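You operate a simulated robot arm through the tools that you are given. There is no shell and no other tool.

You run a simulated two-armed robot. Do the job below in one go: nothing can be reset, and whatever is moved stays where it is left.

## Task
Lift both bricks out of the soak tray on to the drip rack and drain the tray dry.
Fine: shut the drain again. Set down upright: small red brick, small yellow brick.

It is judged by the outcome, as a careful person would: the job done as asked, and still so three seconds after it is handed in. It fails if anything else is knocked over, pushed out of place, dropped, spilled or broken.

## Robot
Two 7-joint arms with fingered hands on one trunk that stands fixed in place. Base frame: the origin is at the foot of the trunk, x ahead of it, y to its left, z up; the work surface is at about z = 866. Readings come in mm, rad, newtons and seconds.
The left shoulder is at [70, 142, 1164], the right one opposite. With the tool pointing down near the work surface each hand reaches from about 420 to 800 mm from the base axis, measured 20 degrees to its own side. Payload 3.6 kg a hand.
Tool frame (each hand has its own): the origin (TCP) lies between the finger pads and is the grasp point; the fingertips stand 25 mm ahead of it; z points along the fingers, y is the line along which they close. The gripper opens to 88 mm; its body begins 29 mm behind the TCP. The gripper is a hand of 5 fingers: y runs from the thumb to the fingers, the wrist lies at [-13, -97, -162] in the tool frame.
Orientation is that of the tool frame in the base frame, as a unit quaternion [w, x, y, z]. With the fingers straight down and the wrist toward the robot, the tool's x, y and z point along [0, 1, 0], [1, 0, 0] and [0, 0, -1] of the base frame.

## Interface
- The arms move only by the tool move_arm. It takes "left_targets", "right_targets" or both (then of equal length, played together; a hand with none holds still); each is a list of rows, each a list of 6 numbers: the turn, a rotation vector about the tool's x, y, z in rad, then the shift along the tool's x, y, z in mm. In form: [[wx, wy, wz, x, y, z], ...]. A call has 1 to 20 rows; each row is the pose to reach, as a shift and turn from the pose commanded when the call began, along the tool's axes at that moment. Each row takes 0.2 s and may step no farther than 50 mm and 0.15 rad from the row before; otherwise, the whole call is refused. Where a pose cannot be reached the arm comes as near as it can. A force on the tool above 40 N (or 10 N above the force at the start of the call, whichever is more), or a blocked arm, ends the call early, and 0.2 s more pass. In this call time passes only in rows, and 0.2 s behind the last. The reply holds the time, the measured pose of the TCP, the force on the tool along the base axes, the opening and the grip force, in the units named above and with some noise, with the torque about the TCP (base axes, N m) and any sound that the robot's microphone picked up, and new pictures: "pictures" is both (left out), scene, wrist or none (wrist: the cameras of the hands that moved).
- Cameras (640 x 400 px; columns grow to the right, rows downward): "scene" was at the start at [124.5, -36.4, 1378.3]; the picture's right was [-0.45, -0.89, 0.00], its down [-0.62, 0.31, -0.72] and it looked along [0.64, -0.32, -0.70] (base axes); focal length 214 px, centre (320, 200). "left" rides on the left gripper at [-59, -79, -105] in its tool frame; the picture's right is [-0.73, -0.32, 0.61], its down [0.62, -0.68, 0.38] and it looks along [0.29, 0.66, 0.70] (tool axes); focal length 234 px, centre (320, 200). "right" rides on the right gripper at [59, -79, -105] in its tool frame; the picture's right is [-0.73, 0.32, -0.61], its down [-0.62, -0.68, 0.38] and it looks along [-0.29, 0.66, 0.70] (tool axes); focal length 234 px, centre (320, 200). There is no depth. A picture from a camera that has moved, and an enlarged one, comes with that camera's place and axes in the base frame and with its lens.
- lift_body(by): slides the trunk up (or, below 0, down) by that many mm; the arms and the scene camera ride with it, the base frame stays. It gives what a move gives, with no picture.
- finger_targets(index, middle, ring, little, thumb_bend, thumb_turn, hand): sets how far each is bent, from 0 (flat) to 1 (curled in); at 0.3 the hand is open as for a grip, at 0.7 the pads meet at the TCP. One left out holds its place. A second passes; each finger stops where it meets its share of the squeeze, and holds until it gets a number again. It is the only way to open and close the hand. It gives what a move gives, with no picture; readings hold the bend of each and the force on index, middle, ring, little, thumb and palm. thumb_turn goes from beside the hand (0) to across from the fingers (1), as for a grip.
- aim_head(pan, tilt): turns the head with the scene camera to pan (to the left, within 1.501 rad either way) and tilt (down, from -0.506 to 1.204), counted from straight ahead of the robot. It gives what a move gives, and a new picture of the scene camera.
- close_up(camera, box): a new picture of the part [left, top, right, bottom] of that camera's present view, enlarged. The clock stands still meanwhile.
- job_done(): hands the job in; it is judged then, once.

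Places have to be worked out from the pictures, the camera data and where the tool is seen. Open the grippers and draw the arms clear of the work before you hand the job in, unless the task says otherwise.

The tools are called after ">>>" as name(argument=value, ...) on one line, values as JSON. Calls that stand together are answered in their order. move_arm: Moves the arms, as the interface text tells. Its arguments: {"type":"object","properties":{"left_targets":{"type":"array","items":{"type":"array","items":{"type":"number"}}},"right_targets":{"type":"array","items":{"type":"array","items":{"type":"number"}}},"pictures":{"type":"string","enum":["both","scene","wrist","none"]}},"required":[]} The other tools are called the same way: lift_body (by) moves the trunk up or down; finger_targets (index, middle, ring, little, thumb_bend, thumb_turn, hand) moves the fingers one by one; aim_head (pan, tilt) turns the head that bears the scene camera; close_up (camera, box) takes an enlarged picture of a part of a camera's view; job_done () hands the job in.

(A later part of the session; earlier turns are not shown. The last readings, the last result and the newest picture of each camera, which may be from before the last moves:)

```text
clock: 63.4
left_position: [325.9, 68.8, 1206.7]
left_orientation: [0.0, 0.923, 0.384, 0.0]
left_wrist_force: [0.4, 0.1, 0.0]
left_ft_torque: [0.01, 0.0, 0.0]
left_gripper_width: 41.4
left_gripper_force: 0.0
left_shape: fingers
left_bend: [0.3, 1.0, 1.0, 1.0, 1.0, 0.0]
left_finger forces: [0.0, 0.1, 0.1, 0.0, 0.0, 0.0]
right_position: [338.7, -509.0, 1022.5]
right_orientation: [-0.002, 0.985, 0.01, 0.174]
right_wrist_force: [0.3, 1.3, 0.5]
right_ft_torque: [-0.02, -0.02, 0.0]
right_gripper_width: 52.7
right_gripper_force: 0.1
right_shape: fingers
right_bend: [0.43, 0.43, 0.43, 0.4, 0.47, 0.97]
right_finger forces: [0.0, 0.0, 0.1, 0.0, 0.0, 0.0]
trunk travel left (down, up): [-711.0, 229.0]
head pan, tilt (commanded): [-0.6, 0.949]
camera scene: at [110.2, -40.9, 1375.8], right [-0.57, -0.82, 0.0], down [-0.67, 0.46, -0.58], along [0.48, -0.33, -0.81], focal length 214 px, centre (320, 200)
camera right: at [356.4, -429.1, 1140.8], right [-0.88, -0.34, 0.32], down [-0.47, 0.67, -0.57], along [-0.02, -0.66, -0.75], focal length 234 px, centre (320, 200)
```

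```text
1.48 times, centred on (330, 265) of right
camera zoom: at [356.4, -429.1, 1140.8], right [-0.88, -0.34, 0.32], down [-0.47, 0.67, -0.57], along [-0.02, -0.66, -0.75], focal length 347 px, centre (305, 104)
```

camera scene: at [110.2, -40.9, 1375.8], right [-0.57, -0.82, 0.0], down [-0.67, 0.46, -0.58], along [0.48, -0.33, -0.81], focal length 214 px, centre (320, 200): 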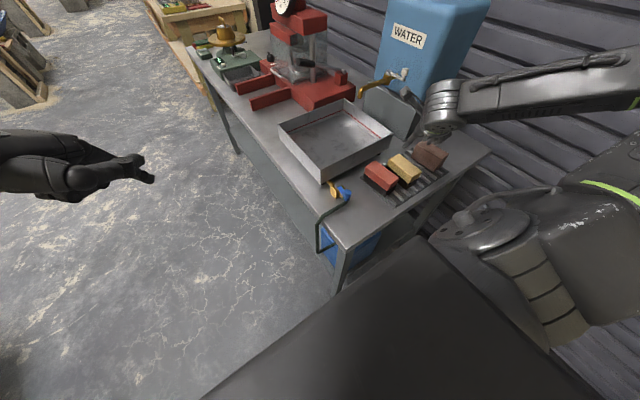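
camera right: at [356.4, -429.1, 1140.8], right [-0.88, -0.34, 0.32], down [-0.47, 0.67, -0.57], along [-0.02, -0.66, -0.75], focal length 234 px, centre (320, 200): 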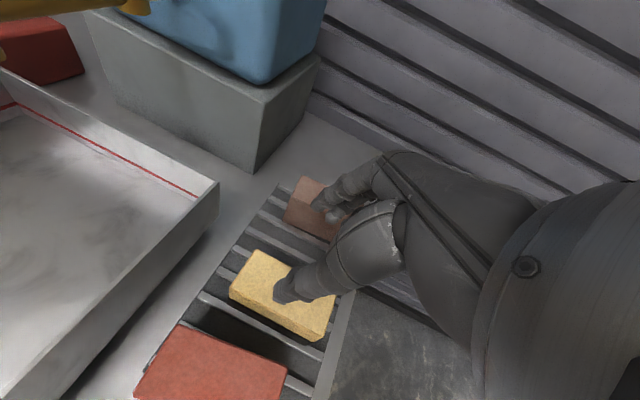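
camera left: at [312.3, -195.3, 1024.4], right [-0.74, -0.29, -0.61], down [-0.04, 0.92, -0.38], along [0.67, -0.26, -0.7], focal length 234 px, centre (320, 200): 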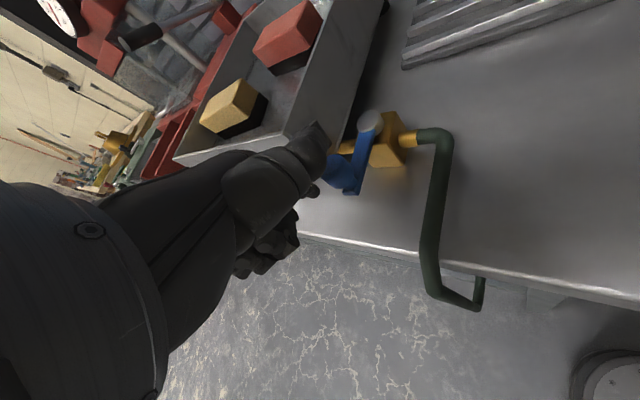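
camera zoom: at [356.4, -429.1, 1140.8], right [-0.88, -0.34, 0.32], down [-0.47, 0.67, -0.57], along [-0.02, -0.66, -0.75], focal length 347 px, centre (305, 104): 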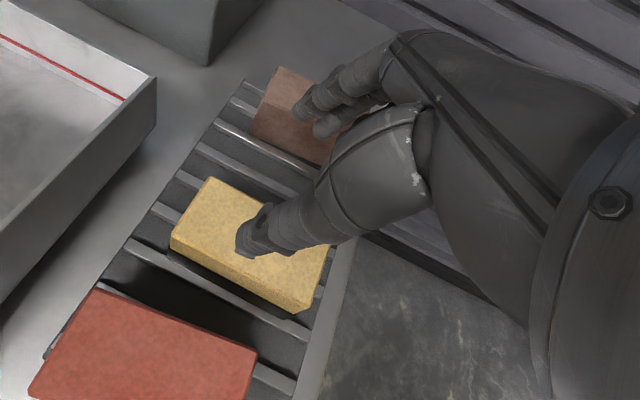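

Good view: bar 3 lies free between the bricks. I lower 80 mm and check the thumb's clearance in the gap.

>>> lift_body(by=-75)

>>> close_up(camera="right", box=[180, 130, 480, 400])

>>> close_up(camera="scene", box=[370, 110, 470, 200])

```text
clock: 64.5
left_position: [325.8, 68.3, 1132.1]
left_orientation: [-0.001, 0.924, 0.383, 0.0]
left_wrist_force: [0.6, -0.4, 0.2]
left_ft_torque: [0.01, -0.01, -0.03]
left_gripper_width: 41.5
left_gripper_force: 0.1
left_shape: fingers
left_bend: [0.3, 1.0, 1.0, 1.0, 1.0, 0.0]
left_finger forces: [0.0, 0.0, 0.0, 0.0, 0.1, 0.1]
right_position: [339.9, -507.8, 947.7]
right_orientation: [-0.001, 0.985, 0.01, 0.173]
right_wrist_force: [0.0, 0.6, 0.0]
right_ft_torque: [-0.01, -0.01, 0.02]
right_gripper_width: 52.9
right_gripper_force: 0.0
right_shape: fingers
right_bend: [0.43, 0.43, 0.43, 0.4, 0.47, 0.97]
right_finger forces: [0.1, 0.0, 0.0, 0.0, 0.0, 0.0]
trunk travel left (down, up): [-636.0, 304.0]
head pan, tilt (commanded): [-0.6, 0.949]
```

```text
1.48 times, centred on (330, 265) of right
camera zoom: at [357.5, -428.8, 1065.7], right [-0.88, -0.34, 0.32], down [-0.47, 0.67, -0.57], along [-0.02, -0.66, -0.75], focal length 347 px, centre (305, 104)
```

zoom: 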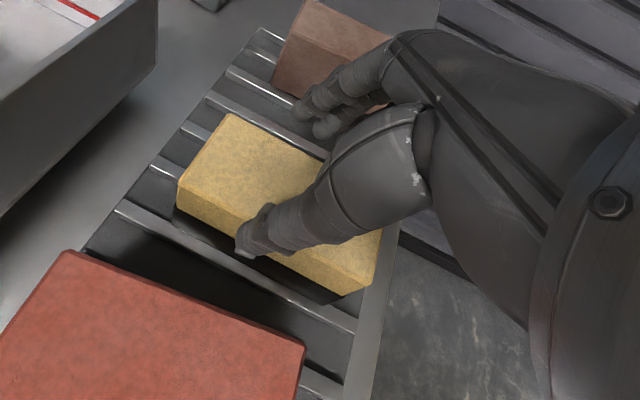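

```text
4.44 times, centred on (420, 155) of scene
camera zoom: at [111.1, -40.6, 1300.7], right [-0.57, -0.82, 0.0], down [-0.67, 0.46, -0.58], along [0.48, -0.33, -0.81], focal length 953 px, centre (-124, 400)
```

zoom: 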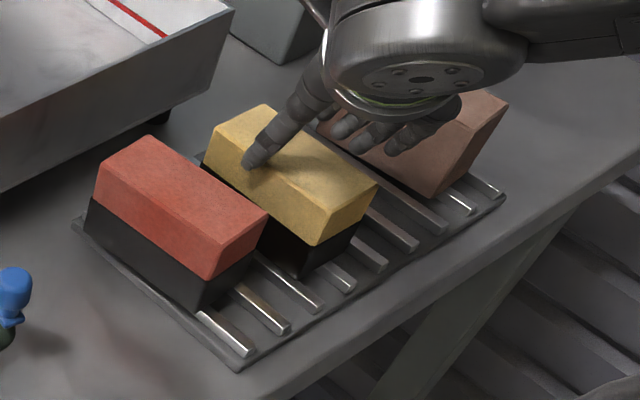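

The thumb tip hangs in the gap with clearance to both bricks. I lower 15 mm, recheck, then to grasp height.

>>> lift_body(by=-15)

>>> close_up(camera="right", box=[180, 180, 440, 400])

>>> close_up(camera="scene", box=[370, 110, 470, 200])

```text
clock: 65.1
left_position: [326.8, 67.9, 1117.2]
left_orientation: [0.0, 0.924, 0.384, 0.0]
left_wrist_force: [-0.3, 0.2, 0.2]
left_ft_torque: [0.01, 0.0, -0.01]
left_gripper_width: 41.5
left_gripper_force: 0.0
left_shape: fingers
left_bend: [0.3, 1.0, 1.0, 1.0, 1.0, 0.0]
left_finger forces: [0.0, 0.1, 0.0, 0.0, 0.0, 0.0]
right_position: [340.3, -508.4, 931.6]
right_orientation: [-0.002, 0.985, 0.01, 0.174]
right_wrist_force: [0.5, 0.1, 0.2]
right_ft_torque: [0.0, 0.01, -0.02]
right_gripper_width: 52.9
right_gripper_force: 0.0
right_shape: fingers
right_bend: [0.43, 0.43, 0.43, 0.4, 0.47, 0.97]
right_finger forces: [0.0, 0.0, 0.0, 0.0, 0.1, 0.1]
trunk travel left (down, up): [-621.0, 319.0]
head pan, tilt (commanded): [-0.6, 0.949]
```

```text
1.82 times, centred on (310, 290) of right
camera zoom: at [357.5, -428.7, 1050.6], right [-0.88, -0.34, 0.32], down [-0.47, 0.67, -0.57], along [-0.02, -0.66, -0.75], focal length 426 px, centre (338, 36)
```

zoom: 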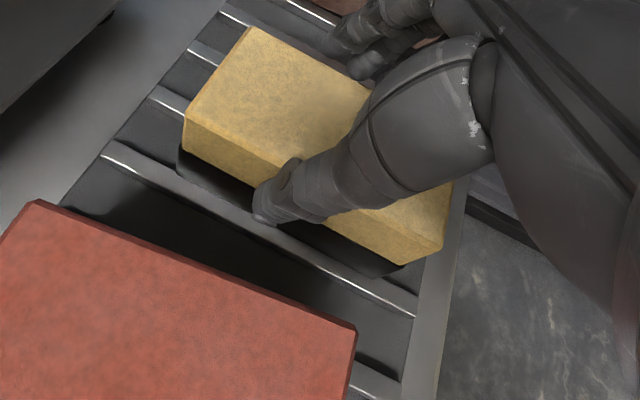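

```text
4.44 times, centred on (420, 155) of scene
camera zoom: at [111.2, -40.5, 1285.7], right [-0.57, -0.82, 0.0], down [-0.67, 0.46, -0.58], along [0.48, -0.33, -0.81], focal length 953 px, centre (-124, 400)
```

zoom: 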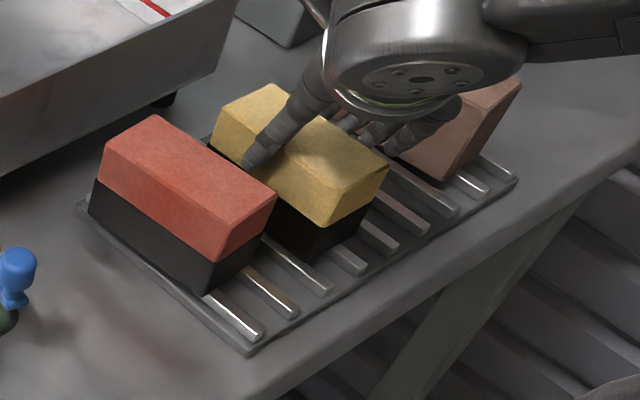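

Clearances are fine on both sides. I lower the remaining 13 mm and close the grip.

>>> lift_body(by=-12)

>>> finger_targets(hand="right", index=0.7, middle=0.7, ring=0.52, thumb_bend=0.7)

>>> lift_body(by=5)

>>> close_up(camera="scene", box=[370, 110, 470, 200])

```text
clock: 65.7
left_position: [325.8, 68.1, 1104.5]
left_orientation: [0.0, 0.924, 0.383, 0.0]
left_wrist_force: [-0.3, -0.6, -0.2]
left_ft_torque: [-0.02, 0.02, 0.03]
left_gripper_width: 41.7
left_gripper_force: 0.0
left_shape: fingers
left_bend: [0.3, 1.0, 1.0, 1.0, 1.0, 0.0]
left_finger forces: [0.1, 0.1, 0.1, 0.0, 0.0, 0.0]
right_position: [340.5, -508.2, 919.9]
right_orientation: [-0.002, 0.985, 0.009, 0.173]
right_wrist_force: [0.9, 2.2, -0.6]
right_ft_torque: [0.0, -0.01, 0.0]
right_gripper_width: 53.8
right_gripper_force: 0.5
right_shape: fingers
right_bend: [0.43, 0.43, 0.43, 0.4, 0.46, 0.97]
right_finger forces: [0.0, 0.1, 0.1, 0.0, 1.3, 0.0]
trunk travel left (down, up): [-609.0, 331.0]
head pan, tilt (commanded): [-0.6, 0.949]
```

```text
clock: 66.7
left_position: [325.5, 67.5, 1104.9]
left_orientation: [0.0, 0.924, 0.383, 0.0]
left_wrist_force: [-0.3, -0.6, 0.0]
left_ft_torque: [-0.01, 0.01, 0.0]
left_gripper_width: 42.0
left_gripper_force: 0.0
left_shape: fingers
left_bend: [0.3, 1.0, 1.0, 1.0, 1.0, 0.0]
left_finger forces: [0.0, 0.0, 0.0, 0.1, 0.1, 0.0]
right_position: [340.5, -507.9, 919.6]
right_orientation: [-0.001, 0.985, 0.01, 0.173]
right_wrist_force: [0.7, -4.0, 1.1]
right_ft_torque: [-0.3, 0.02, 0.03]
right_gripper_width: 37.1
right_gripper_force: 17.6
right_shape: fingers
right_bend: [0.54, 0.58, 0.52, 0.4, 0.54, 0.96]
right_finger forces: [9.6, 9.5, 0.0, 0.0, 16.0, 0.0]
trunk travel left (down, up): [-609.0, 331.0]
head pan, tilt (commanded): [-0.6, 0.949]
```

```text
clock: 67.3
left_position: [326.6, 67.6, 1108.4]
left_orientation: [0.0, 0.923, 0.384, 0.0]
left_wrist_force: [0.0, 1.1, -0.1]
left_ft_torque: [0.01, -0.02, 0.02]
left_gripper_width: 41.5
left_gripper_force: 0.0
left_shape: fingers
left_bend: [0.3, 1.0, 1.0, 1.0, 1.0, 0.0]
left_finger forces: [0.0, 0.0, 0.0, 0.0, 0.0, 0.1]
right_position: [340.6, -508.3, 924.7]
right_orientation: [-0.002, 0.985, 0.009, 0.173]
right_wrist_force: [1.2, -0.3, -3.6]
right_ft_torque: [-0.04, 0.01, 0.01]
right_gripper_width: 37.0
right_gripper_force: 16.6
right_shape: fingers
right_bend: [0.55, 0.59, 0.52, 0.4, 0.54, 0.96]
right_finger forces: [9.1, 7.8, 0.1, 0.0, 16.6, 0.1]
trunk travel left (down, up): [-614.0, 326.0]
head pan, tilt (commanded): [-0.6, 0.949]
```

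```text
4.44 times, centred on (420, 155) of scene
camera zoom: at [111.5, -41.0, 1278.6], right [-0.57, -0.82, 0.0], down [-0.67, 0.46, -0.58], along [0.48, -0.33, -0.81], focal length 953 px, centre (-124, 400)
```

zoom: 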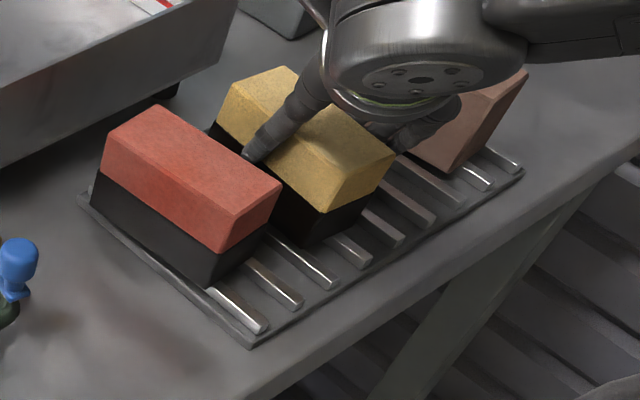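

Yellow is lifted 5 mm. I shift it 11 mm toward −y and check against the bars.

>>> move_arm(right_targets=[[0, 0, 0, -0.1, 5.5, 0], [0, 0, 0, -0.2, 11, 0]], pictures="none")

>>> close_up(camera="scene", box=[395, 145, 435, 180])

>>> close_up(camera="right", box=[180, 180, 440, 400])

```text
clock: 67.9
left_position: [326.2, 68.0, 1109.3]
left_orientation: [-0.001, 0.923, 0.384, -0.001]
left_wrist_force: [-0.6, -1.0, -0.5]
left_ft_torque: [0.03, -0.02, 0.0]
left_gripper_width: 41.7
left_gripper_force: 0.2
left_shape: fingers
left_bend: [0.3, 1.0, 1.0, 1.0, 1.0, 0.0]
left_finger forces: [0.0, 0.0, 0.0, 0.0, 0.0, 0.0]
right_position: [341.2, -520.7, 923.1]
right_orientation: [-0.003, 0.985, 0.009, 0.173]
right_wrist_force: [-0.1, 0.1, -4.1]
right_ft_torque: [-0.05, 0.02, 0.01]
right_gripper_width: 37.1
right_gripper_force: 17.3
right_shape: fingers
right_bend: [0.55, 0.59, 0.52, 0.4, 0.54, 0.96]
right_finger forces: [9.1, 7.7, 0.0, 0.1, 16.5, 0.0]
trunk travel left (down, up): [-614.0, 326.0]
head pan, tilt (commanded): [-0.6, 0.949]
```

```text
11.43 times, centred on (415, 162) of scene
camera zoom: at [111.6, -41.2, 1278.7], right [-0.57, -0.82, 0.0], down [-0.67, 0.46, -0.58], along [0.48, -0.33, -0.81], focal length 2451 px, centre (-766, 629)
```

zoom: 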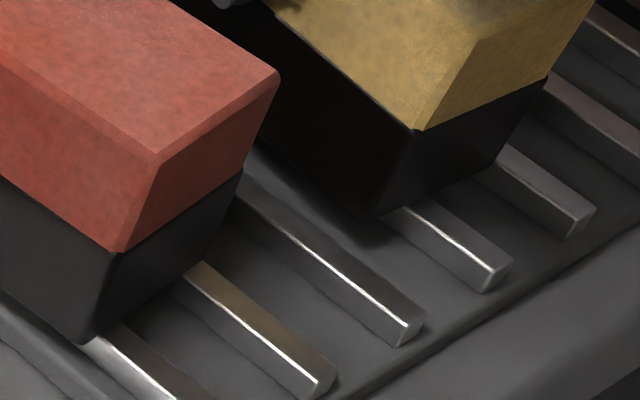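

```text
1.82 times, centred on (310, 290) of right
camera zoom: at [357.6, -440.2, 1042.4], right [-0.88, -0.34, 0.32], down [-0.47, 0.67, -0.57], along [-0.02, -0.66, -0.75], focal length 426 px, centre (338, 36)
```

zoom: 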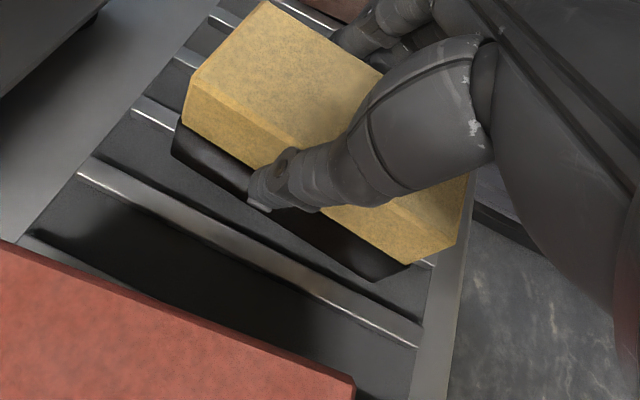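

Bar 4 is at about a quarter of the width and bar 5 at the right edge, so another 7 mm toward −y centres it. I shift and lower.

>>> move_arm(right_targets=[[0, 0, 0, -0.1, 3.5, 0], [0, 0, 0, -0.1, 7, 0]], pictures="none")

>>> lift_body(by=-4)

>>> close_up(camera="scene", box=[395, 145, 435, 180])

>>> close_up(camera="right", box=[180, 150, 440, 370])

```text
clock: 68.5
left_position: [325.6, 67.0, 1109.6]
left_orientation: [0.0, 0.924, 0.383, 0.0]
left_wrist_force: [0.3, 0.5, -0.2]
left_ft_torque: [0.0, 0.0, -0.02]
left_gripper_width: 41.6
left_gripper_force: 0.0
left_shape: fingers
left_bend: [0.3, 1.0, 1.0, 1.0, 1.0, 0.0]
left_finger forces: [0.0, 0.0, 0.0, 0.0, 0.0, 0.0]
right_position: [340.2, -526.6, 924.5]
right_orientation: [-0.002, 0.985, 0.01, 0.173]
right_wrist_force: [-0.3, -0.2, -3.8]
right_ft_torque: [-0.02, 0.01, -0.01]
right_gripper_width: 36.9
right_gripper_force: 17.3
right_shape: fingers
right_bend: [0.55, 0.59, 0.52, 0.4, 0.54, 0.96]
right_finger forces: [9.1, 7.7, 0.0, 0.0, 16.6, 0.0]
trunk travel left (down, up): [-614.0, 326.0]
head pan, tilt (commanded): [-0.6, 0.949]
```

```text
clock: 69.0
left_position: [326.6, 68.3, 1106.0]
left_orientation: [0.0, 0.924, 0.383, 0.0]
left_wrist_force: [0.0, 0.1, 0.1]
left_ft_torque: [0.02, -0.02, 0.02]
left_gripper_width: 41.9
left_gripper_force: 0.1
left_shape: fingers
left_bend: [0.3, 1.0, 1.0, 1.0, 1.0, 0.0]
left_finger forces: [0.0, 0.0, 0.1, 0.1, 0.0, 0.0]
right_position: [340.8, -526.8, 920.2]
right_orientation: [-0.002, 0.985, 0.009, 0.174]
right_wrist_force: [0.1, 0.1, 1.3]
right_ft_torque: [-0.02, 0.06, 0.01]
right_gripper_width: 37.1
right_gripper_force: 17.0
right_shape: fingers
right_bend: [0.55, 0.59, 0.52, 0.4, 0.54, 0.96]
right_finger forces: [8.8, 7.9, 0.0, 0.1, 17.2, 0.0]
trunk travel left (down, up): [-610.0, 330.0]
head pan, tilt (commanded): [-0.6, 0.949]
```

```text
11.43 times, centred on (415, 162) of scene
camera zoom: at [111.4, -40.6, 1274.8], right [-0.57, -0.82, 0.0], down [-0.67, 0.46, -0.58], along [0.48, -0.33, -0.81], focal length 2451 px, centre (-766, 629)
```

zoom: 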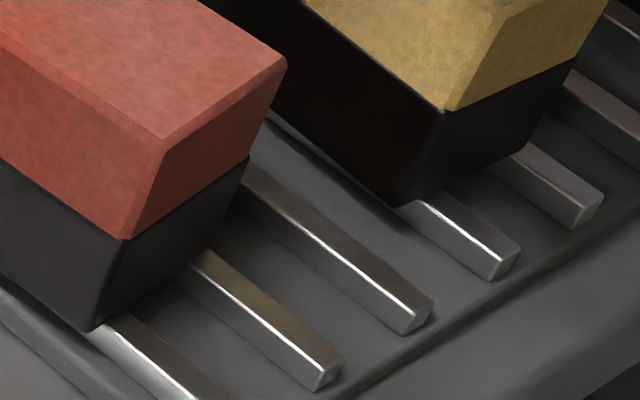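

```text
1.82 times, centred on (310, 260) of right
camera zoom: at [357.1, -446.8, 1039.2], right [-0.88, -0.34, 0.32], down [-0.47, 0.67, -0.57], along [-0.02, -0.66, -0.75], focal length 426 px, centre (338, 91)
```

zoom: 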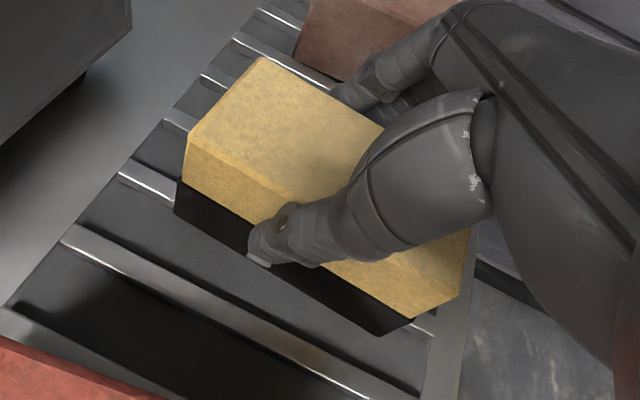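

Yellow is now spread evenly over bars 4 and 5, same as red over bars 1 and 2. I settle 1 mm and release.

>>> lift_body(by=-1)

>>> finger_targets(hand="right", index=0.43, middle=0.43, ring=0.43, thumb_bend=0.43)

>>> lift_body(by=8)

>>> close_up(camera="scene", box=[370, 110, 470, 200])

>>> close_up(camera="right", box=[180, 150, 440, 370])

```text
clock: 69.5
left_position: [327.0, 69.4, 1105.5]
left_orientation: [0.0, 0.924, 0.383, -0.001]
left_wrist_force: [0.5, -0.3, -0.8]
left_ft_torque: [0.04, 0.0, 0.02]
left_gripper_width: 41.3
left_gripper_force: 0.0
left_shape: fingers
left_bend: [0.3, 1.0, 1.0, 1.0, 1.0, 0.0]
left_finger forces: [0.0, 0.0, 0.0, 0.1, 0.1, 0.0]
right_position: [338.9, -525.8, 919.5]
right_orientation: [-0.001, 0.985, 0.009, 0.173]
right_wrist_force: [1.0, 0.4, 6.0]
right_ft_torque: [-0.17, 0.02, -0.01]
right_gripper_width: 36.9
right_gripper_force: 17.6
right_shape: fingers
right_bend: [0.55, 0.59, 0.52, 0.4, 0.54, 0.95]
right_finger forces: [9.0, 8.7, 0.1, 0.1, 17.6, 0.0]
trunk travel left (down, up): [-609.0, 331.0]
head pan, tilt (commanded): [-0.6, 0.949]
```

```text
clock: 70.5
left_position: [326.6, 67.1, 1103.1]
left_orientation: [0.0, 0.924, 0.383, 0.0]
left_wrist_force: [0.3, 0.1, 0.6]
left_ft_torque: [0.01, -0.02, 0.0]
left_gripper_width: 41.7
left_gripper_force: 0.0
left_shape: fingers
left_bend: [0.3, 1.0, 1.0, 1.0, 1.0, 0.0]
left_finger forces: [0.1, 0.0, 0.0, 0.1, 0.1, 0.0]
right_position: [340.0, -525.7, 919.2]
right_orientation: [-0.002, 0.985, 0.01, 0.174]
right_wrist_force: [-0.1, 0.5, -0.4]
right_ft_torque: [0.05, 0.03, -0.03]
right_gripper_width: 57.0
right_gripper_force: 0.4
right_shape: fingers
right_bend: [0.43, 0.43, 0.43, 0.4, 0.43, 0.97]
right_finger forces: [0.0, 0.1, 0.1, 0.0, 0.4, 0.0]
trunk travel left (down, up): [-609.0, 331.0]
head pan, tilt (commanded): [-0.6, 0.949]
```

```text
clock: 71.1
left_position: [327.6, 68.7, 1111.6]
left_orientation: [0.0, 0.924, 0.383, 0.001]
left_wrist_force: [0.4, 0.0, 0.3]
left_ft_torque: [0.0, 0.01, -0.01]
left_gripper_width: 41.4
left_gripper_force: 0.2
left_shape: fingers
left_bend: [0.3, 1.0, 1.0, 1.0, 1.0, 0.0]
left_finger forces: [0.0, 0.0, 0.0, 0.1, 0.0, 0.1]
right_position: [339.1, -525.5, 927.0]
right_orientation: [-0.002, 0.985, 0.009, 0.173]
right_wrist_force: [0.1, 0.4, 0.0]
right_ft_torque: [-0.01, 0.0, 0.0]
right_gripper_width: 57.1
right_gripper_force: 0.1
right_shape: fingers
right_bend: [0.43, 0.43, 0.43, 0.4, 0.43, 0.97]
right_finger forces: [0.1, 0.0, 0.0, 0.0, 0.0, 0.0]
trunk travel left (down, up): [-617.0, 323.0]
head pan, tilt (commanded): [-0.6, 0.949]
```

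```text
4.44 times, centred on (420, 155) of scene
camera zoom: at [111.3, -40.6, 1281.8], right [-0.57, -0.82, 0.0], down [-0.67, 0.46, -0.58], along [0.48, -0.33, -0.81], focal length 953 px, centre (-124, 400)
```

zoom: 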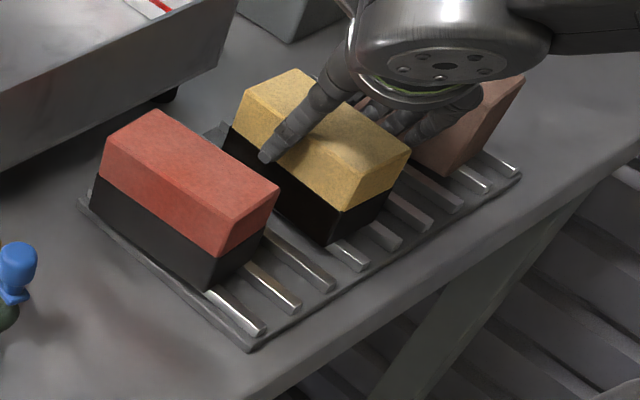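

```text
1.82 times, centred on (310, 260) of right
camera zoom: at [356.9, -446.7, 1046.0], right [-0.88, -0.34, 0.32], down [-0.47, 0.67, -0.57], along [-0.02, -0.66, -0.75], focal length 426 px, centre (338, 91)
```

zoom: 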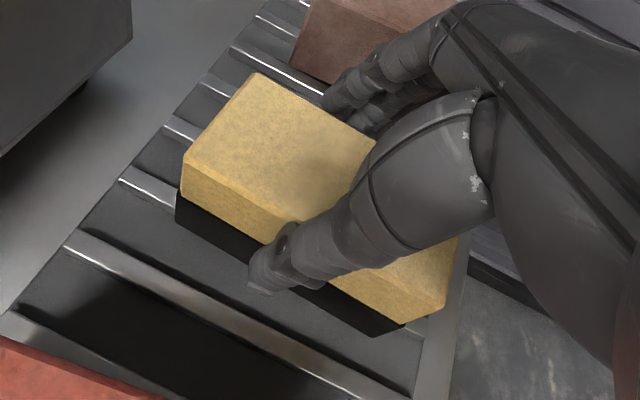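

Yellow and red both stand upright and squarely on the bars. I raise the trunk 83 mm (back to its starting height) and lift the right hand high and clear.

>>> lift_body(by=83)

>>> move_arm(right_targets=[[0, 0, 0, 14, 0, -38], [0, 0, 0, 28, 0, -76], [0, 0, 0, 43, 0, -114], [0, 0, 0, 58, -15, -152], [0, 0, 0, 72, -40, -185]], pictures="none")

>>> move_arm(right_targets=[[0, -0.12, 0, 0, 0, 0], [0, -0.24, 0, 0, 0, 0], [0, -0.35, 0, 0, 0, 0]], pictures="both")

```text
clock: 72.3
left_position: [326.2, 67.2, 1195.4]
left_orientation: [-0.001, 0.923, 0.384, 0.0]
left_wrist_force: [0.4, 0.0, -0.4]
left_ft_torque: [-0.03, -0.02, 0.03]
left_gripper_width: 41.5
left_gripper_force: 0.1
left_shape: fingers
left_bend: [0.3, 1.0, 1.0, 1.0, 1.0, 0.0]
left_finger forces: [0.0, 0.1, 0.0, 0.1, 0.0, 0.0]
right_position: [339.5, -525.8, 1010.3]
right_orientation: [-0.002, 0.985, 0.009, 0.174]
right_wrist_force: [-0.1, 0.7, -0.6]
right_ft_torque: [0.03, 0.01, 0.01]
right_gripper_width: 57.1
right_gripper_force: 0.0
right_shape: fingers
right_bend: [0.43, 0.43, 0.43, 0.4, 0.43, 0.97]
right_finger forces: [0.1, 0.0, 0.0, 0.0, 0.0, 0.0]
trunk travel left (down, up): [-700.0, 240.0]
head pan, tilt (commanded): [-0.6, 0.949]
```

```text
clock: 73.5
left_position: [325.6, 70.6, 1194.6]
left_orientation: [0.001, 0.924, 0.383, -0.001]
left_wrist_force: [0.3, 0.0, 0.1]
left_ft_torque: [0.01, 0.03, 0.01]
left_gripper_width: 41.5
left_gripper_force: 0.1
left_shape: fingers
left_bend: [0.3, 1.0, 1.0, 1.0, 1.0, 0.0]
left_finger forces: [0.0, 0.1, 0.0, 0.0, 0.0, 0.1]
right_position: [345.3, -486.1, 1210.3]
right_orientation: [-0.001, 0.985, 0.009, 0.173]
right_wrist_force: [0.4, -0.4, 1.2]
right_ft_torque: [-0.01, 0.01, -0.04]
right_gripper_width: 57.2
right_gripper_force: 0.0
right_shape: fingers
right_bend: [0.43, 0.43, 0.43, 0.4, 0.43, 0.97]
right_finger forces: [0.1, 0.0, 0.1, 0.1, 0.0, 0.0]
trunk travel left (down, up): [-700.0, 240.0]
head pan, tilt (commanded): [-0.6, 0.949]
```

```text
clock: 74.3
left_position: [327.2, 69.5, 1195.9]
left_orientation: [0.0, 0.924, 0.383, -0.001]
left_wrist_force: [0.4, 0.9, 0.5]
left_ft_torque: [0.02, 0.02, -0.03]
left_gripper_width: 41.5
left_gripper_force: 0.1
left_shape: fingers
left_bend: [0.3, 1.0, 1.0, 1.0, 1.0, 0.0]
left_finger forces: [0.0, 0.0, 0.1, 0.0, 0.0, 0.0]
right_position: [344.7, -487.6, 1208.4]
right_orientation: [0.0, 1.0, 0.009, -0.002]
right_wrist_force: [1.1, -0.5, 0.3]
right_ft_torque: [-0.01, 0.01, 0.01]
right_gripper_width: 56.9
right_gripper_force: 0.1
right_shape: fingers
right_bend: [0.43, 0.43, 0.43, 0.4, 0.43, 0.97]
right_finger forces: [0.0, 0.0, 0.0, 0.0, 0.0, 0.0]
trunk travel left (down, up): [-700.0, 240.0]
head pan, tilt (commanded): [-0.6, 0.949]
camera scene: at [112.1, -40.5, 1364.6], right [-0.57, -0.82, 0.0], down [-0.67, 0.46, -0.58], along [0.48, -0.33, -0.81], focal length 214 px, centre (320, 200)
camera right: at [401.7, -406.8, 1313.3], right [-0.72, -0.34, 0.61], down [-0.64, 0.67, -0.38], along [-0.28, -0.66, -0.7], focal length 234 px, centre (320, 200)
```

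scene: 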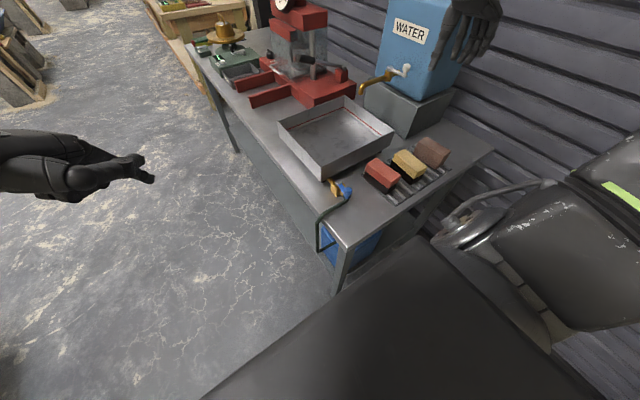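
right: 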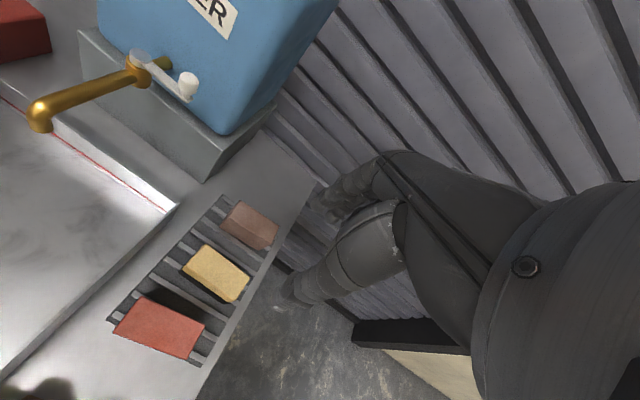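

Right hand is high and clear, bricks are fine. Now I inspect the tray for remaining water, and rotate the right hand back to its starting orientation so its camera can watch the valve.

>>> move_arm(right_targets=[[0, 0, -0.14, 3, -5, -4], [0, 0, -0.28, 5, -10, -8], [0, 0, -0.42, 8, -16, -12], [0, 0, -0.56, 11, -22, -16], [0, 0, -0.7, 14, -28, -20], [0, 0, -0.84, 17, -34, -24], [0, 0, -0.98, 20, -40, -28], [0, 0, -1.12, 22, -46, -32], [0, 0, -1.26, 25, -52, -36], [0, 0, -1.4, 28, -58, -40], [0, 0, -1.53, 30, -62, -42]], pictures="wrist")

>>> close_up(camera="scene", box=[270, 90, 400, 190])

>>> close_up(camera="right", box=[80, 100, 400, 300])

```text
clock: 76.7
left_position: [327.5, 68.2, 1195.9]
left_orientation: [0.0, 0.924, 0.383, 0.0]
left_wrist_force: [-0.3, 0.7, 0.5]
left_ft_torque: [-0.01, 0.01, 0.01]
left_gripper_width: 41.4
left_gripper_force: 0.2
left_shape: fingers
left_bend: [0.3, 1.0, 1.0, 1.0, 1.0, 0.0]
left_finger forces: [0.1, 0.0, 0.1, 0.0, 0.1, 0.0]
right_position: [373.3, -423.9, 1250.4]
right_orientation: [0.001, 0.714, 0.7, 0.001]
right_wrist_force: [0.0, -0.7, 0.4]
right_ft_torque: [0.01, 0.02, -0.02]
right_gripper_width: 56.9
right_gripper_force: 0.1
right_shape: fingers
right_bend: [0.43, 0.43, 0.43, 0.4, 0.43, 0.97]
right_finger forces: [0.0, 0.1, 0.0, 0.0, 0.1, 0.0]
trunk travel left (down, up): [-700.0, 240.0]
head pan, tilt (commanded): [-0.6, 0.949]
camera right: at [293.9, -363.3, 1355.9], right [0.31, -0.73, 0.61], down [-0.69, -0.61, -0.38], along [0.65, -0.3, -0.7], focal length 234 px, centre (320, 200)
```

right: 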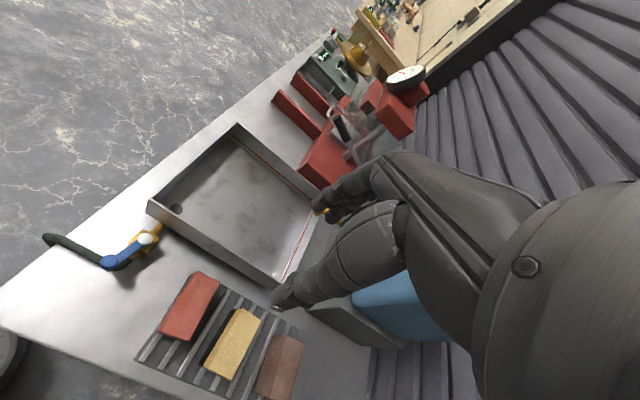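

```text
4.00 times, centred on (335, 140) of scene
camera zoom: at [111.5, -40.9, 1364.7], right [-0.57, -0.82, 0.0], down [-0.67, 0.46, -0.58], along [0.48, -0.33, -0.81], focal length 858 px, centre (260, 440)
```

zoom: 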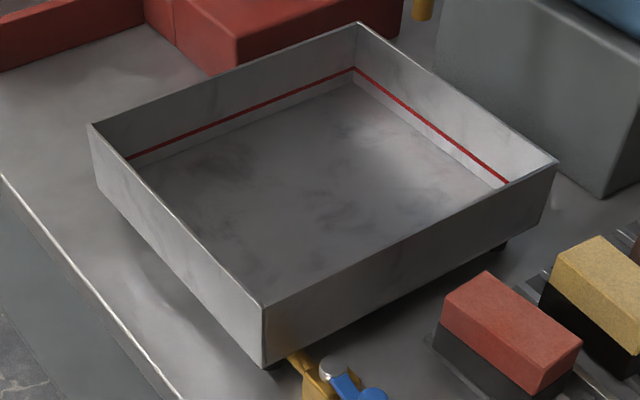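

```text
2.00 times, centred on (240, 200) of right
camera zoom: at [293.9, -363.3, 1355.9], right [0.31, -0.73, 0.61], down [-0.69, -0.61, -0.38], along [0.65, -0.3, -0.7], focal length 468 px, centre (480, 200)
```

zoom: 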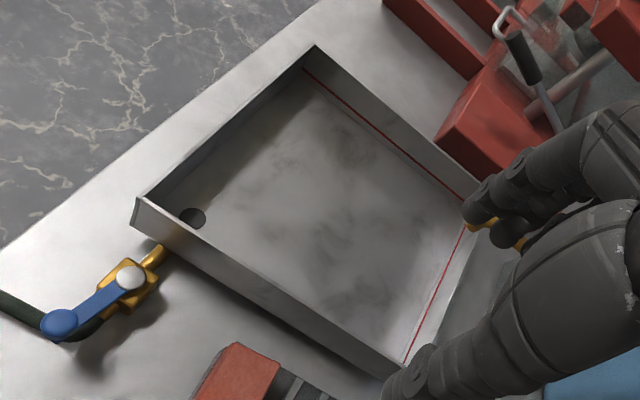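

The tray looks empty. I zoom into its corners and the drain to judge whether a water film is still there.

>>> close_up(camera="scene", box=[330, 95, 400, 150])

>>> close_up(camera="right", box=[150, 180, 230, 240])

>>> close_up(camera="scene", box=[280, 110, 340, 160])

>>> close_up(camera="right", box=[220, 110, 320, 200])

```text
7.27 times, centred on (365, 122) of scene
camera zoom: at [111.5, -40.9, 1364.7], right [-0.57, -0.82, 0.0], down [-0.67, 0.46, -0.58], along [0.48, -0.33, -0.81], focal length 1560 px, centre (-7, 764)
```

zoom: 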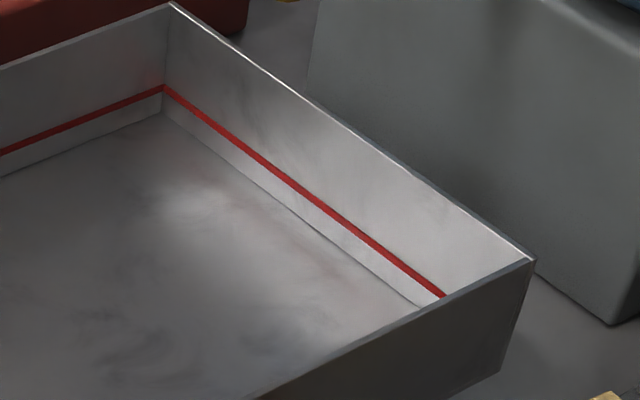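

```text
6.67 times, centred on (190, 210) of right
camera zoom: at [293.9, -363.3, 1355.9], right [0.31, -0.73, 0.61], down [-0.69, -0.61, -0.38], along [0.65, -0.3, -0.7], focal length 1561 px, centre (1187, 133)
```

zoom: 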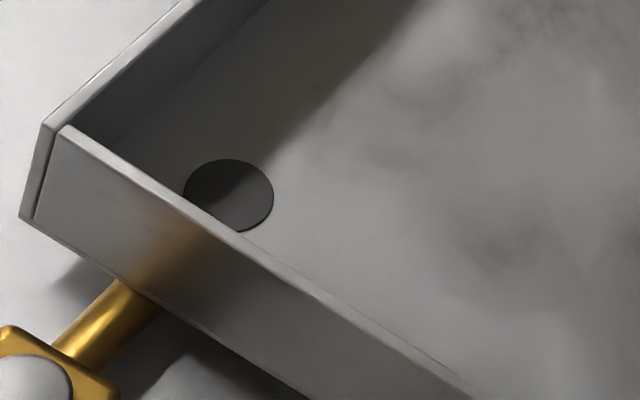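

```text
8.00 times, centred on (310, 135) of scene
camera zoom: at [111.5, -40.9, 1364.7], right [-0.57, -0.82, 0.0], down [-0.67, 0.46, -0.58], along [0.48, -0.33, -0.81], focal length 1716 px, centre (400, 720)
```

zoom: 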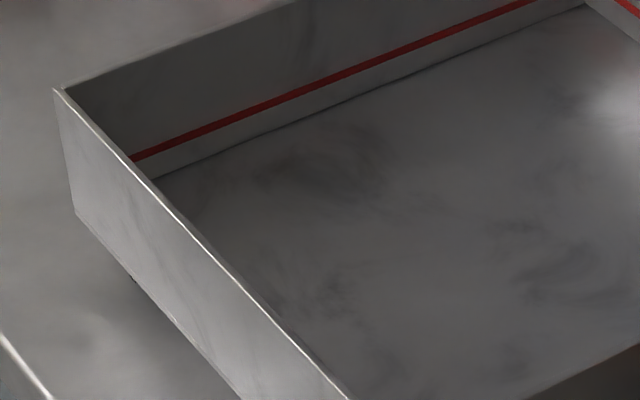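

```text
4.44 times, centred on (270, 155) of right
camera zoom: at [293.9, -363.3, 1355.9], right [0.31, -0.73, 0.61], down [-0.69, -0.61, -0.38], along [0.65, -0.3, -0.7], focal length 1041 px, centre (542, 400)
```

zoom: 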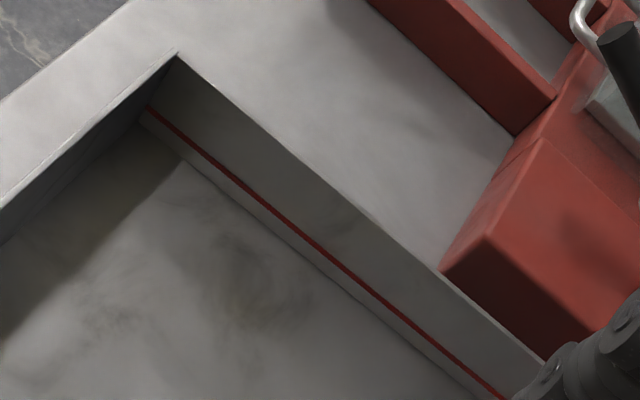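

The tray floor shows dry metal with clean seams. To close the valve I need the left index on the −y side of the knob; with the hand turned to yaw −90° the curled fingers stay clear. I shift the right hand a little away and bring the left over the valve at z≈1100.

>>> move_arm(right_targets=[[0, 0, 0, -25, 0, -15], [0, 0, 0, -50, 0, -30]], pictures="none")

>>> move_arm(left_targets=[[0, 0, 0.098, -28.2, 34.5, 12], [0, 0, 0.196, -56.5, 68.9, 24], [0, 0, 0.294, -84.7, 103.4, 36], [0, 0, 0.393, -112.9, 137.9, 48], [0, 0, 0.491, -141.2, 172.3, 60], [0, 0, 0.589, -169.4, 206.8, 72], [0, 0, 0.687, -197.7, 241.2, 84], [0, 0, 0.785, -225.9, 275.7, 96]], pictures="both")

>>> close_up(camera="right", box=[0, 100, 320, 300])

```text
clock: 77.3
left_position: [326.0, 68.1, 1196.1]
left_orientation: [0.0, 0.924, 0.383, 0.0]
left_wrist_force: [-0.4, 0.3, 0.6]
left_ft_torque: [0.02, -0.01, -0.02]
left_gripper_width: 41.7
left_gripper_force: 0.0
left_shape: fingers
left_bend: [0.3, 1.0, 1.0, 1.0, 1.0, 0.0]
left_finger forces: [0.0, 0.0, 0.0, 0.0, 0.0, 0.0]
right_position: [369.7, -475.3, 1280.3]
right_orientation: [0.0, 0.715, 0.699, -0.001]
right_wrist_force: [0.3, -0.3, -0.2]
right_ft_torque: [-0.01, -0.03, -0.01]
right_gripper_width: 56.9
right_gripper_force: 0.1
right_shape: fingers
right_bend: [0.43, 0.43, 0.43, 0.4, 0.43, 0.97]
right_finger forces: [0.0, 0.0, 0.0, 0.1, 0.0, 0.1]
trunk travel left (down, up): [-700.0, 240.0]
head pan, tilt (commanded): [-0.6, 0.949]
```

```text
clock: 79.1
left_position: [357.7, -263.5, 1104.3]
left_orientation: [0.0, 1.0, 0.024, 0.0]
left_wrist_force: [-0.2, -0.8, 0.0]
left_ft_torque: [0.02, -0.01, 0.02]
left_gripper_width: 41.4
left_gripper_force: 0.1
left_shape: fingers
left_bend: [0.3, 1.0, 1.0, 1.0, 1.0, 0.0]
left_finger forces: [0.0, 0.0, 0.0, 0.0, 0.0, 0.0]
left hand out of reach, approached as far as the arm can: row 8
right_position: [369.4, -475.0, 1279.3]
right_orientation: [-0.001, 0.716, 0.698, -0.001]
right_wrist_force: [0.0, 0.1, -0.1]
right_ft_torque: [0.03, 0.03, 0.01]
right_gripper_width: 57.0
right_gripper_force: 0.0
right_shape: fingers
right_bend: [0.43, 0.43, 0.43, 0.4, 0.43, 0.97]
right_finger forces: [0.0, 0.0, 0.1, 0.0, 0.0, 0.1]
trunk travel left (down, up): [-700.0, 240.0]
head pan, tilt (commanded): [-0.6, 0.949]
camera scene: at [111.3, -41.3, 1364.7], right [-0.57, -0.82, 0.0], down [-0.67, 0.46, -0.58], along [0.48, -0.33, -0.81], focal length 214 px, centre (320, 200)
camera left: at [295.6, -188.7, 1209.0], right [-0.74, 0.29, -0.61], down [0.59, 0.71, -0.38], along [0.32, -0.64, -0.7], focal length 234 px, centre (320, 200)
```

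scene: 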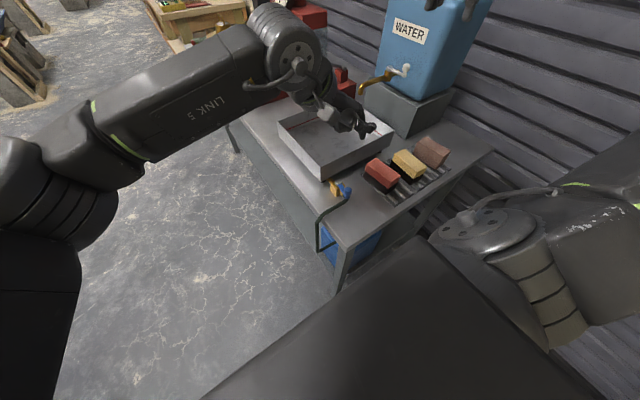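
left: 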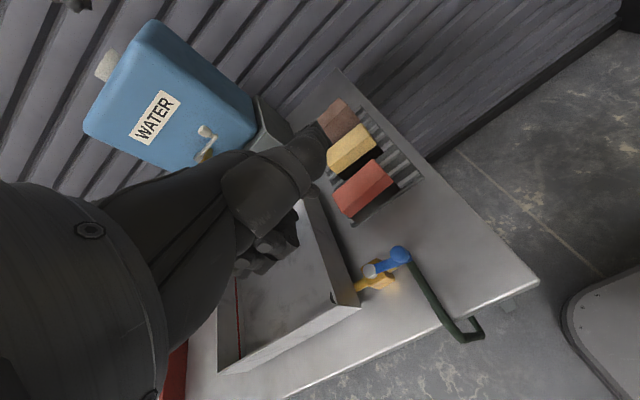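

```text
2.00 times, centred on (160, 200) of right
camera zoom: at [291.5, -414.7, 1385.0], right [0.31, -0.73, 0.61], down [-0.7, -0.61, -0.38], along [0.65, -0.3, -0.7], focal length 468 px, centre (640, 200)
```

zoom: 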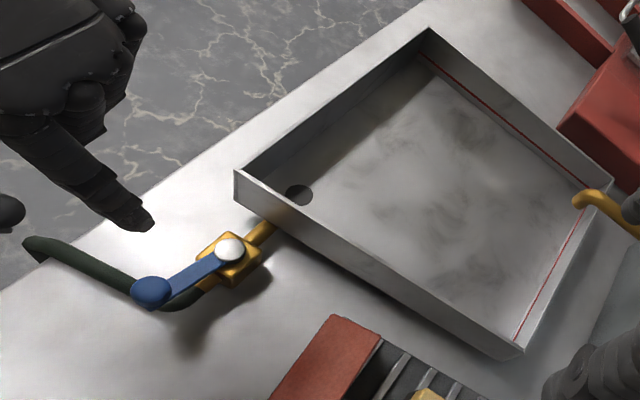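

The left wrist is near its limit at yaw −87°. As before, leaning the fingers forward 20° about the closing axis should free it; I tilt in place.

>>> move_arm(left_targets=[[0, 0.12, 0, 0, 0, 0], [0, 0.24, 0, 0, 0, 0], [0, 0.35, 0, 0, 0, 0]], pictures="none")

>>> close_up(camera="right", box=[0, 100, 320, 300])

>>> close_up(camera="left", box=[200, 100, 500, 350])

```text
clock: 79.9
left_position: [359.4, -264.3, 1105.2]
left_orientation: [0.001, 0.985, 0.0, 0.175]
left_wrist_force: [-0.3, 0.3, -0.7]
left_ft_torque: [-0.01, 0.02, -0.02]
left_gripper_width: 41.3
left_gripper_force: 0.1
left_shape: fingers
left_bend: [0.3, 1.0, 1.0, 1.0, 1.0, 0.0]
left_finger forces: [0.0, 0.1, 0.0, 0.0, 0.0, 0.0]
right_position: [369.4, -474.7, 1279.7]
right_orientation: [-0.001, 0.715, 0.699, 0.0]
right_wrist_force: [-0.4, 0.4, 0.0]
right_ft_torque: [0.02, -0.01, -0.02]
right_gripper_width: 57.2
right_gripper_force: 0.0
right_shape: fingers
right_bend: [0.43, 0.43, 0.43, 0.4, 0.43, 0.97]
right_finger forces: [0.0, 0.0, 0.1, 0.1, 0.0, 0.0]
trunk travel left (down, up): [-700.0, 240.0]
head pan, tilt (commanded): [-0.6, 0.949]
```

```text
2.00 times, centred on (160, 200) of right
camera zoom: at [290.8, -414.0, 1385.4], right [0.31, -0.73, 0.61], down [-0.7, -0.61, -0.38], along [0.65, -0.3, -0.7], focal length 468 px, centre (640, 200)
```

zoom: 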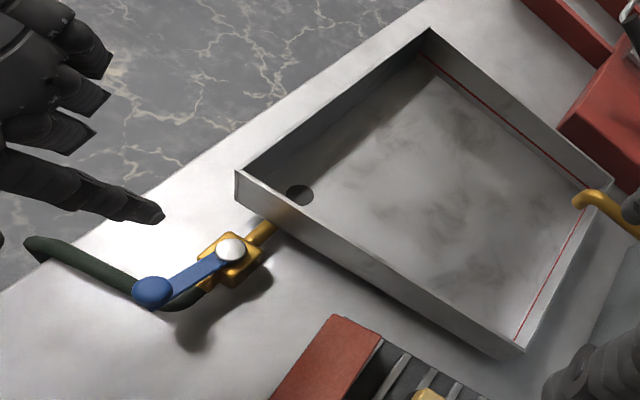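

```text
1.60 times, centred on (350, 225) of left
camera zoom: at [267.0, -185.6, 1183.2], right [-0.47, 0.32, -0.82], down [0.72, 0.68, -0.15], along [0.51, -0.66, -0.55], focal length 375 px, centre (272, 160)
```

zoom: 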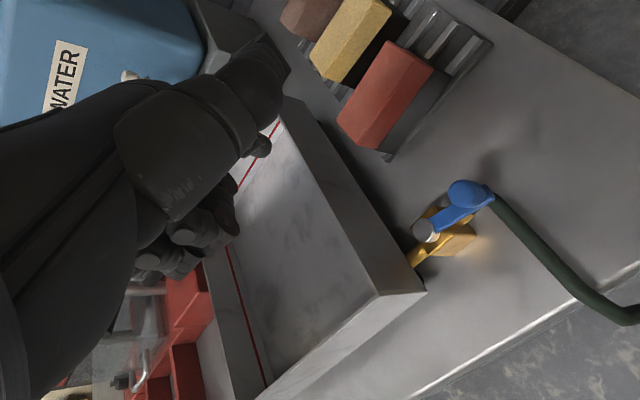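

Tilt accepted (yaw −90°, lean 20°). Now I try moving to y=−290, over the start side of the knob.

>>> move_arm(left_targets=[[0, 0, 0, -0.7, 13, -0.2], [0, 0, 0, -1.3, 25.7, -0.5]], pictures="none")

>>> close_up(camera="right", box=[0, 100, 320, 300])

```text
clock: 80.5
left_position: [357.6, -290.6, 1105.7]
left_orientation: [0.001, 0.985, 0.001, 0.174]
left_wrist_force: [-0.8, 0.3, 0.1]
left_ft_torque: [-0.01, -0.02, -0.04]
left_gripper_width: 41.8
left_gripper_force: 0.0
left_shape: fingers
left_bend: [0.3, 1.0, 1.0, 1.0, 1.0, 0.0]
left_finger forces: [0.1, 0.0, 0.1, 0.0, 0.0, 0.1]
right_position: [368.8, -476.3, 1279.9]
right_orientation: [-0.001, 0.715, 0.699, 0.0]
right_wrist_force: [-0.7, 1.3, 0.4]
right_ft_torque: [-0.02, -0.02, 0.02]
right_gripper_width: 57.0
right_gripper_force: 0.1
right_shape: fingers
right_bend: [0.43, 0.43, 0.43, 0.4, 0.43, 0.97]
right_finger forces: [0.1, 0.0, 0.0, 0.0, 0.0, 0.0]
trunk travel left (down, up): [-700.0, 240.0]
head pan, tilt (commanded): [-0.6, 0.949]
```

```text
2.00 times, centred on (160, 200) of right
camera zoom: at [291.1, -414.9, 1385.1], right [0.31, -0.73, 0.61], down [-0.7, -0.61, -0.38], along [0.65, -0.3, -0.7], focal length 468 px, centre (640, 200)
```

zoom: 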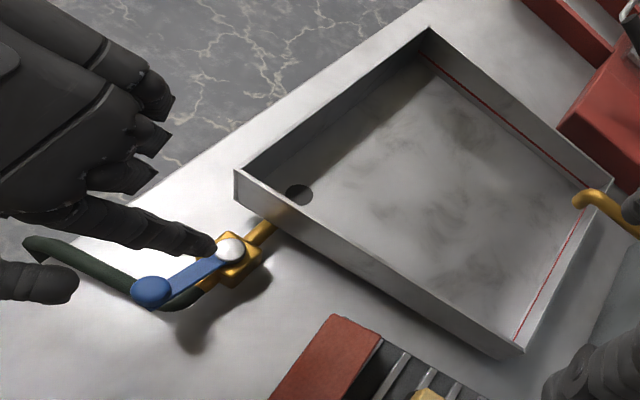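

Reached [358,−291,1106]; index tip is at about [361,−342]. I descend to z≈1000 first.

>>> move_arm(left_targets=[[0, 0, 0, -12.1, 0, 32.9], [0, 0, 0, -24.2, 0, 65.8], [0, 0, 0, -36.2, 0, 98.7]], pictures="none")

>>> close_up(camera="right", box=[0, 120, 240, 300])

```text
clock: 81.3
left_position: [355.7, -290.1, 998.5]
left_orientation: [0.0, 0.985, 0.001, 0.174]
left_wrist_force: [-0.1, 0.4, -0.3]
left_ft_torque: [-0.04, 0.04, 0.0]
left_gripper_width: 41.5
left_gripper_force: 0.0
left_shape: fingers
left_bend: [0.3, 1.0, 1.0, 1.0, 1.0, 0.0]
left_finger forces: [0.0, 0.0, 0.0, 0.0, 0.0, 0.0]
right_position: [369.6, -474.2, 1279.9]
right_orientation: [-0.001, 0.715, 0.7, -0.001]
right_wrist_force: [-0.4, 0.2, -0.7]
right_ft_torque: [0.01, 0.02, -0.02]
right_gripper_width: 57.2
right_gripper_force: 0.1
right_shape: fingers
right_bend: [0.43, 0.43, 0.43, 0.4, 0.43, 0.97]
right_finger forces: [0.0, 0.0, 0.0, 0.0, 0.1, 0.1]
trunk travel left (down, up): [-700.0, 240.0]
head pan, tilt (commanded): [-0.6, 0.949]
```

```text
2.22 times, centred on (120, 210) of right
camera zoom: at [291.8, -414.1, 1385.2], right [0.31, -0.73, 0.61], down [-0.7, -0.61, -0.38], along [0.65, -0.3, -0.7], focal length 520 px, centre (764, 178)
```

zoom: 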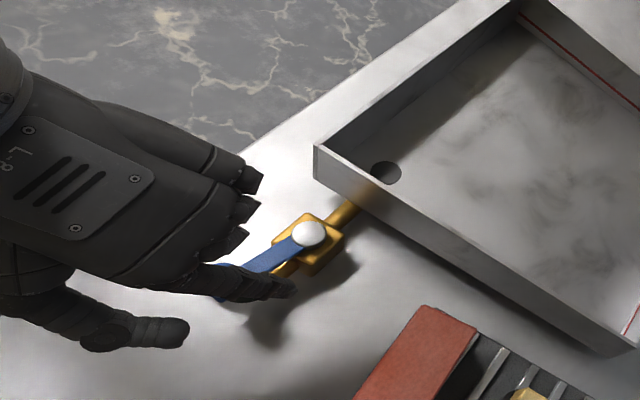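

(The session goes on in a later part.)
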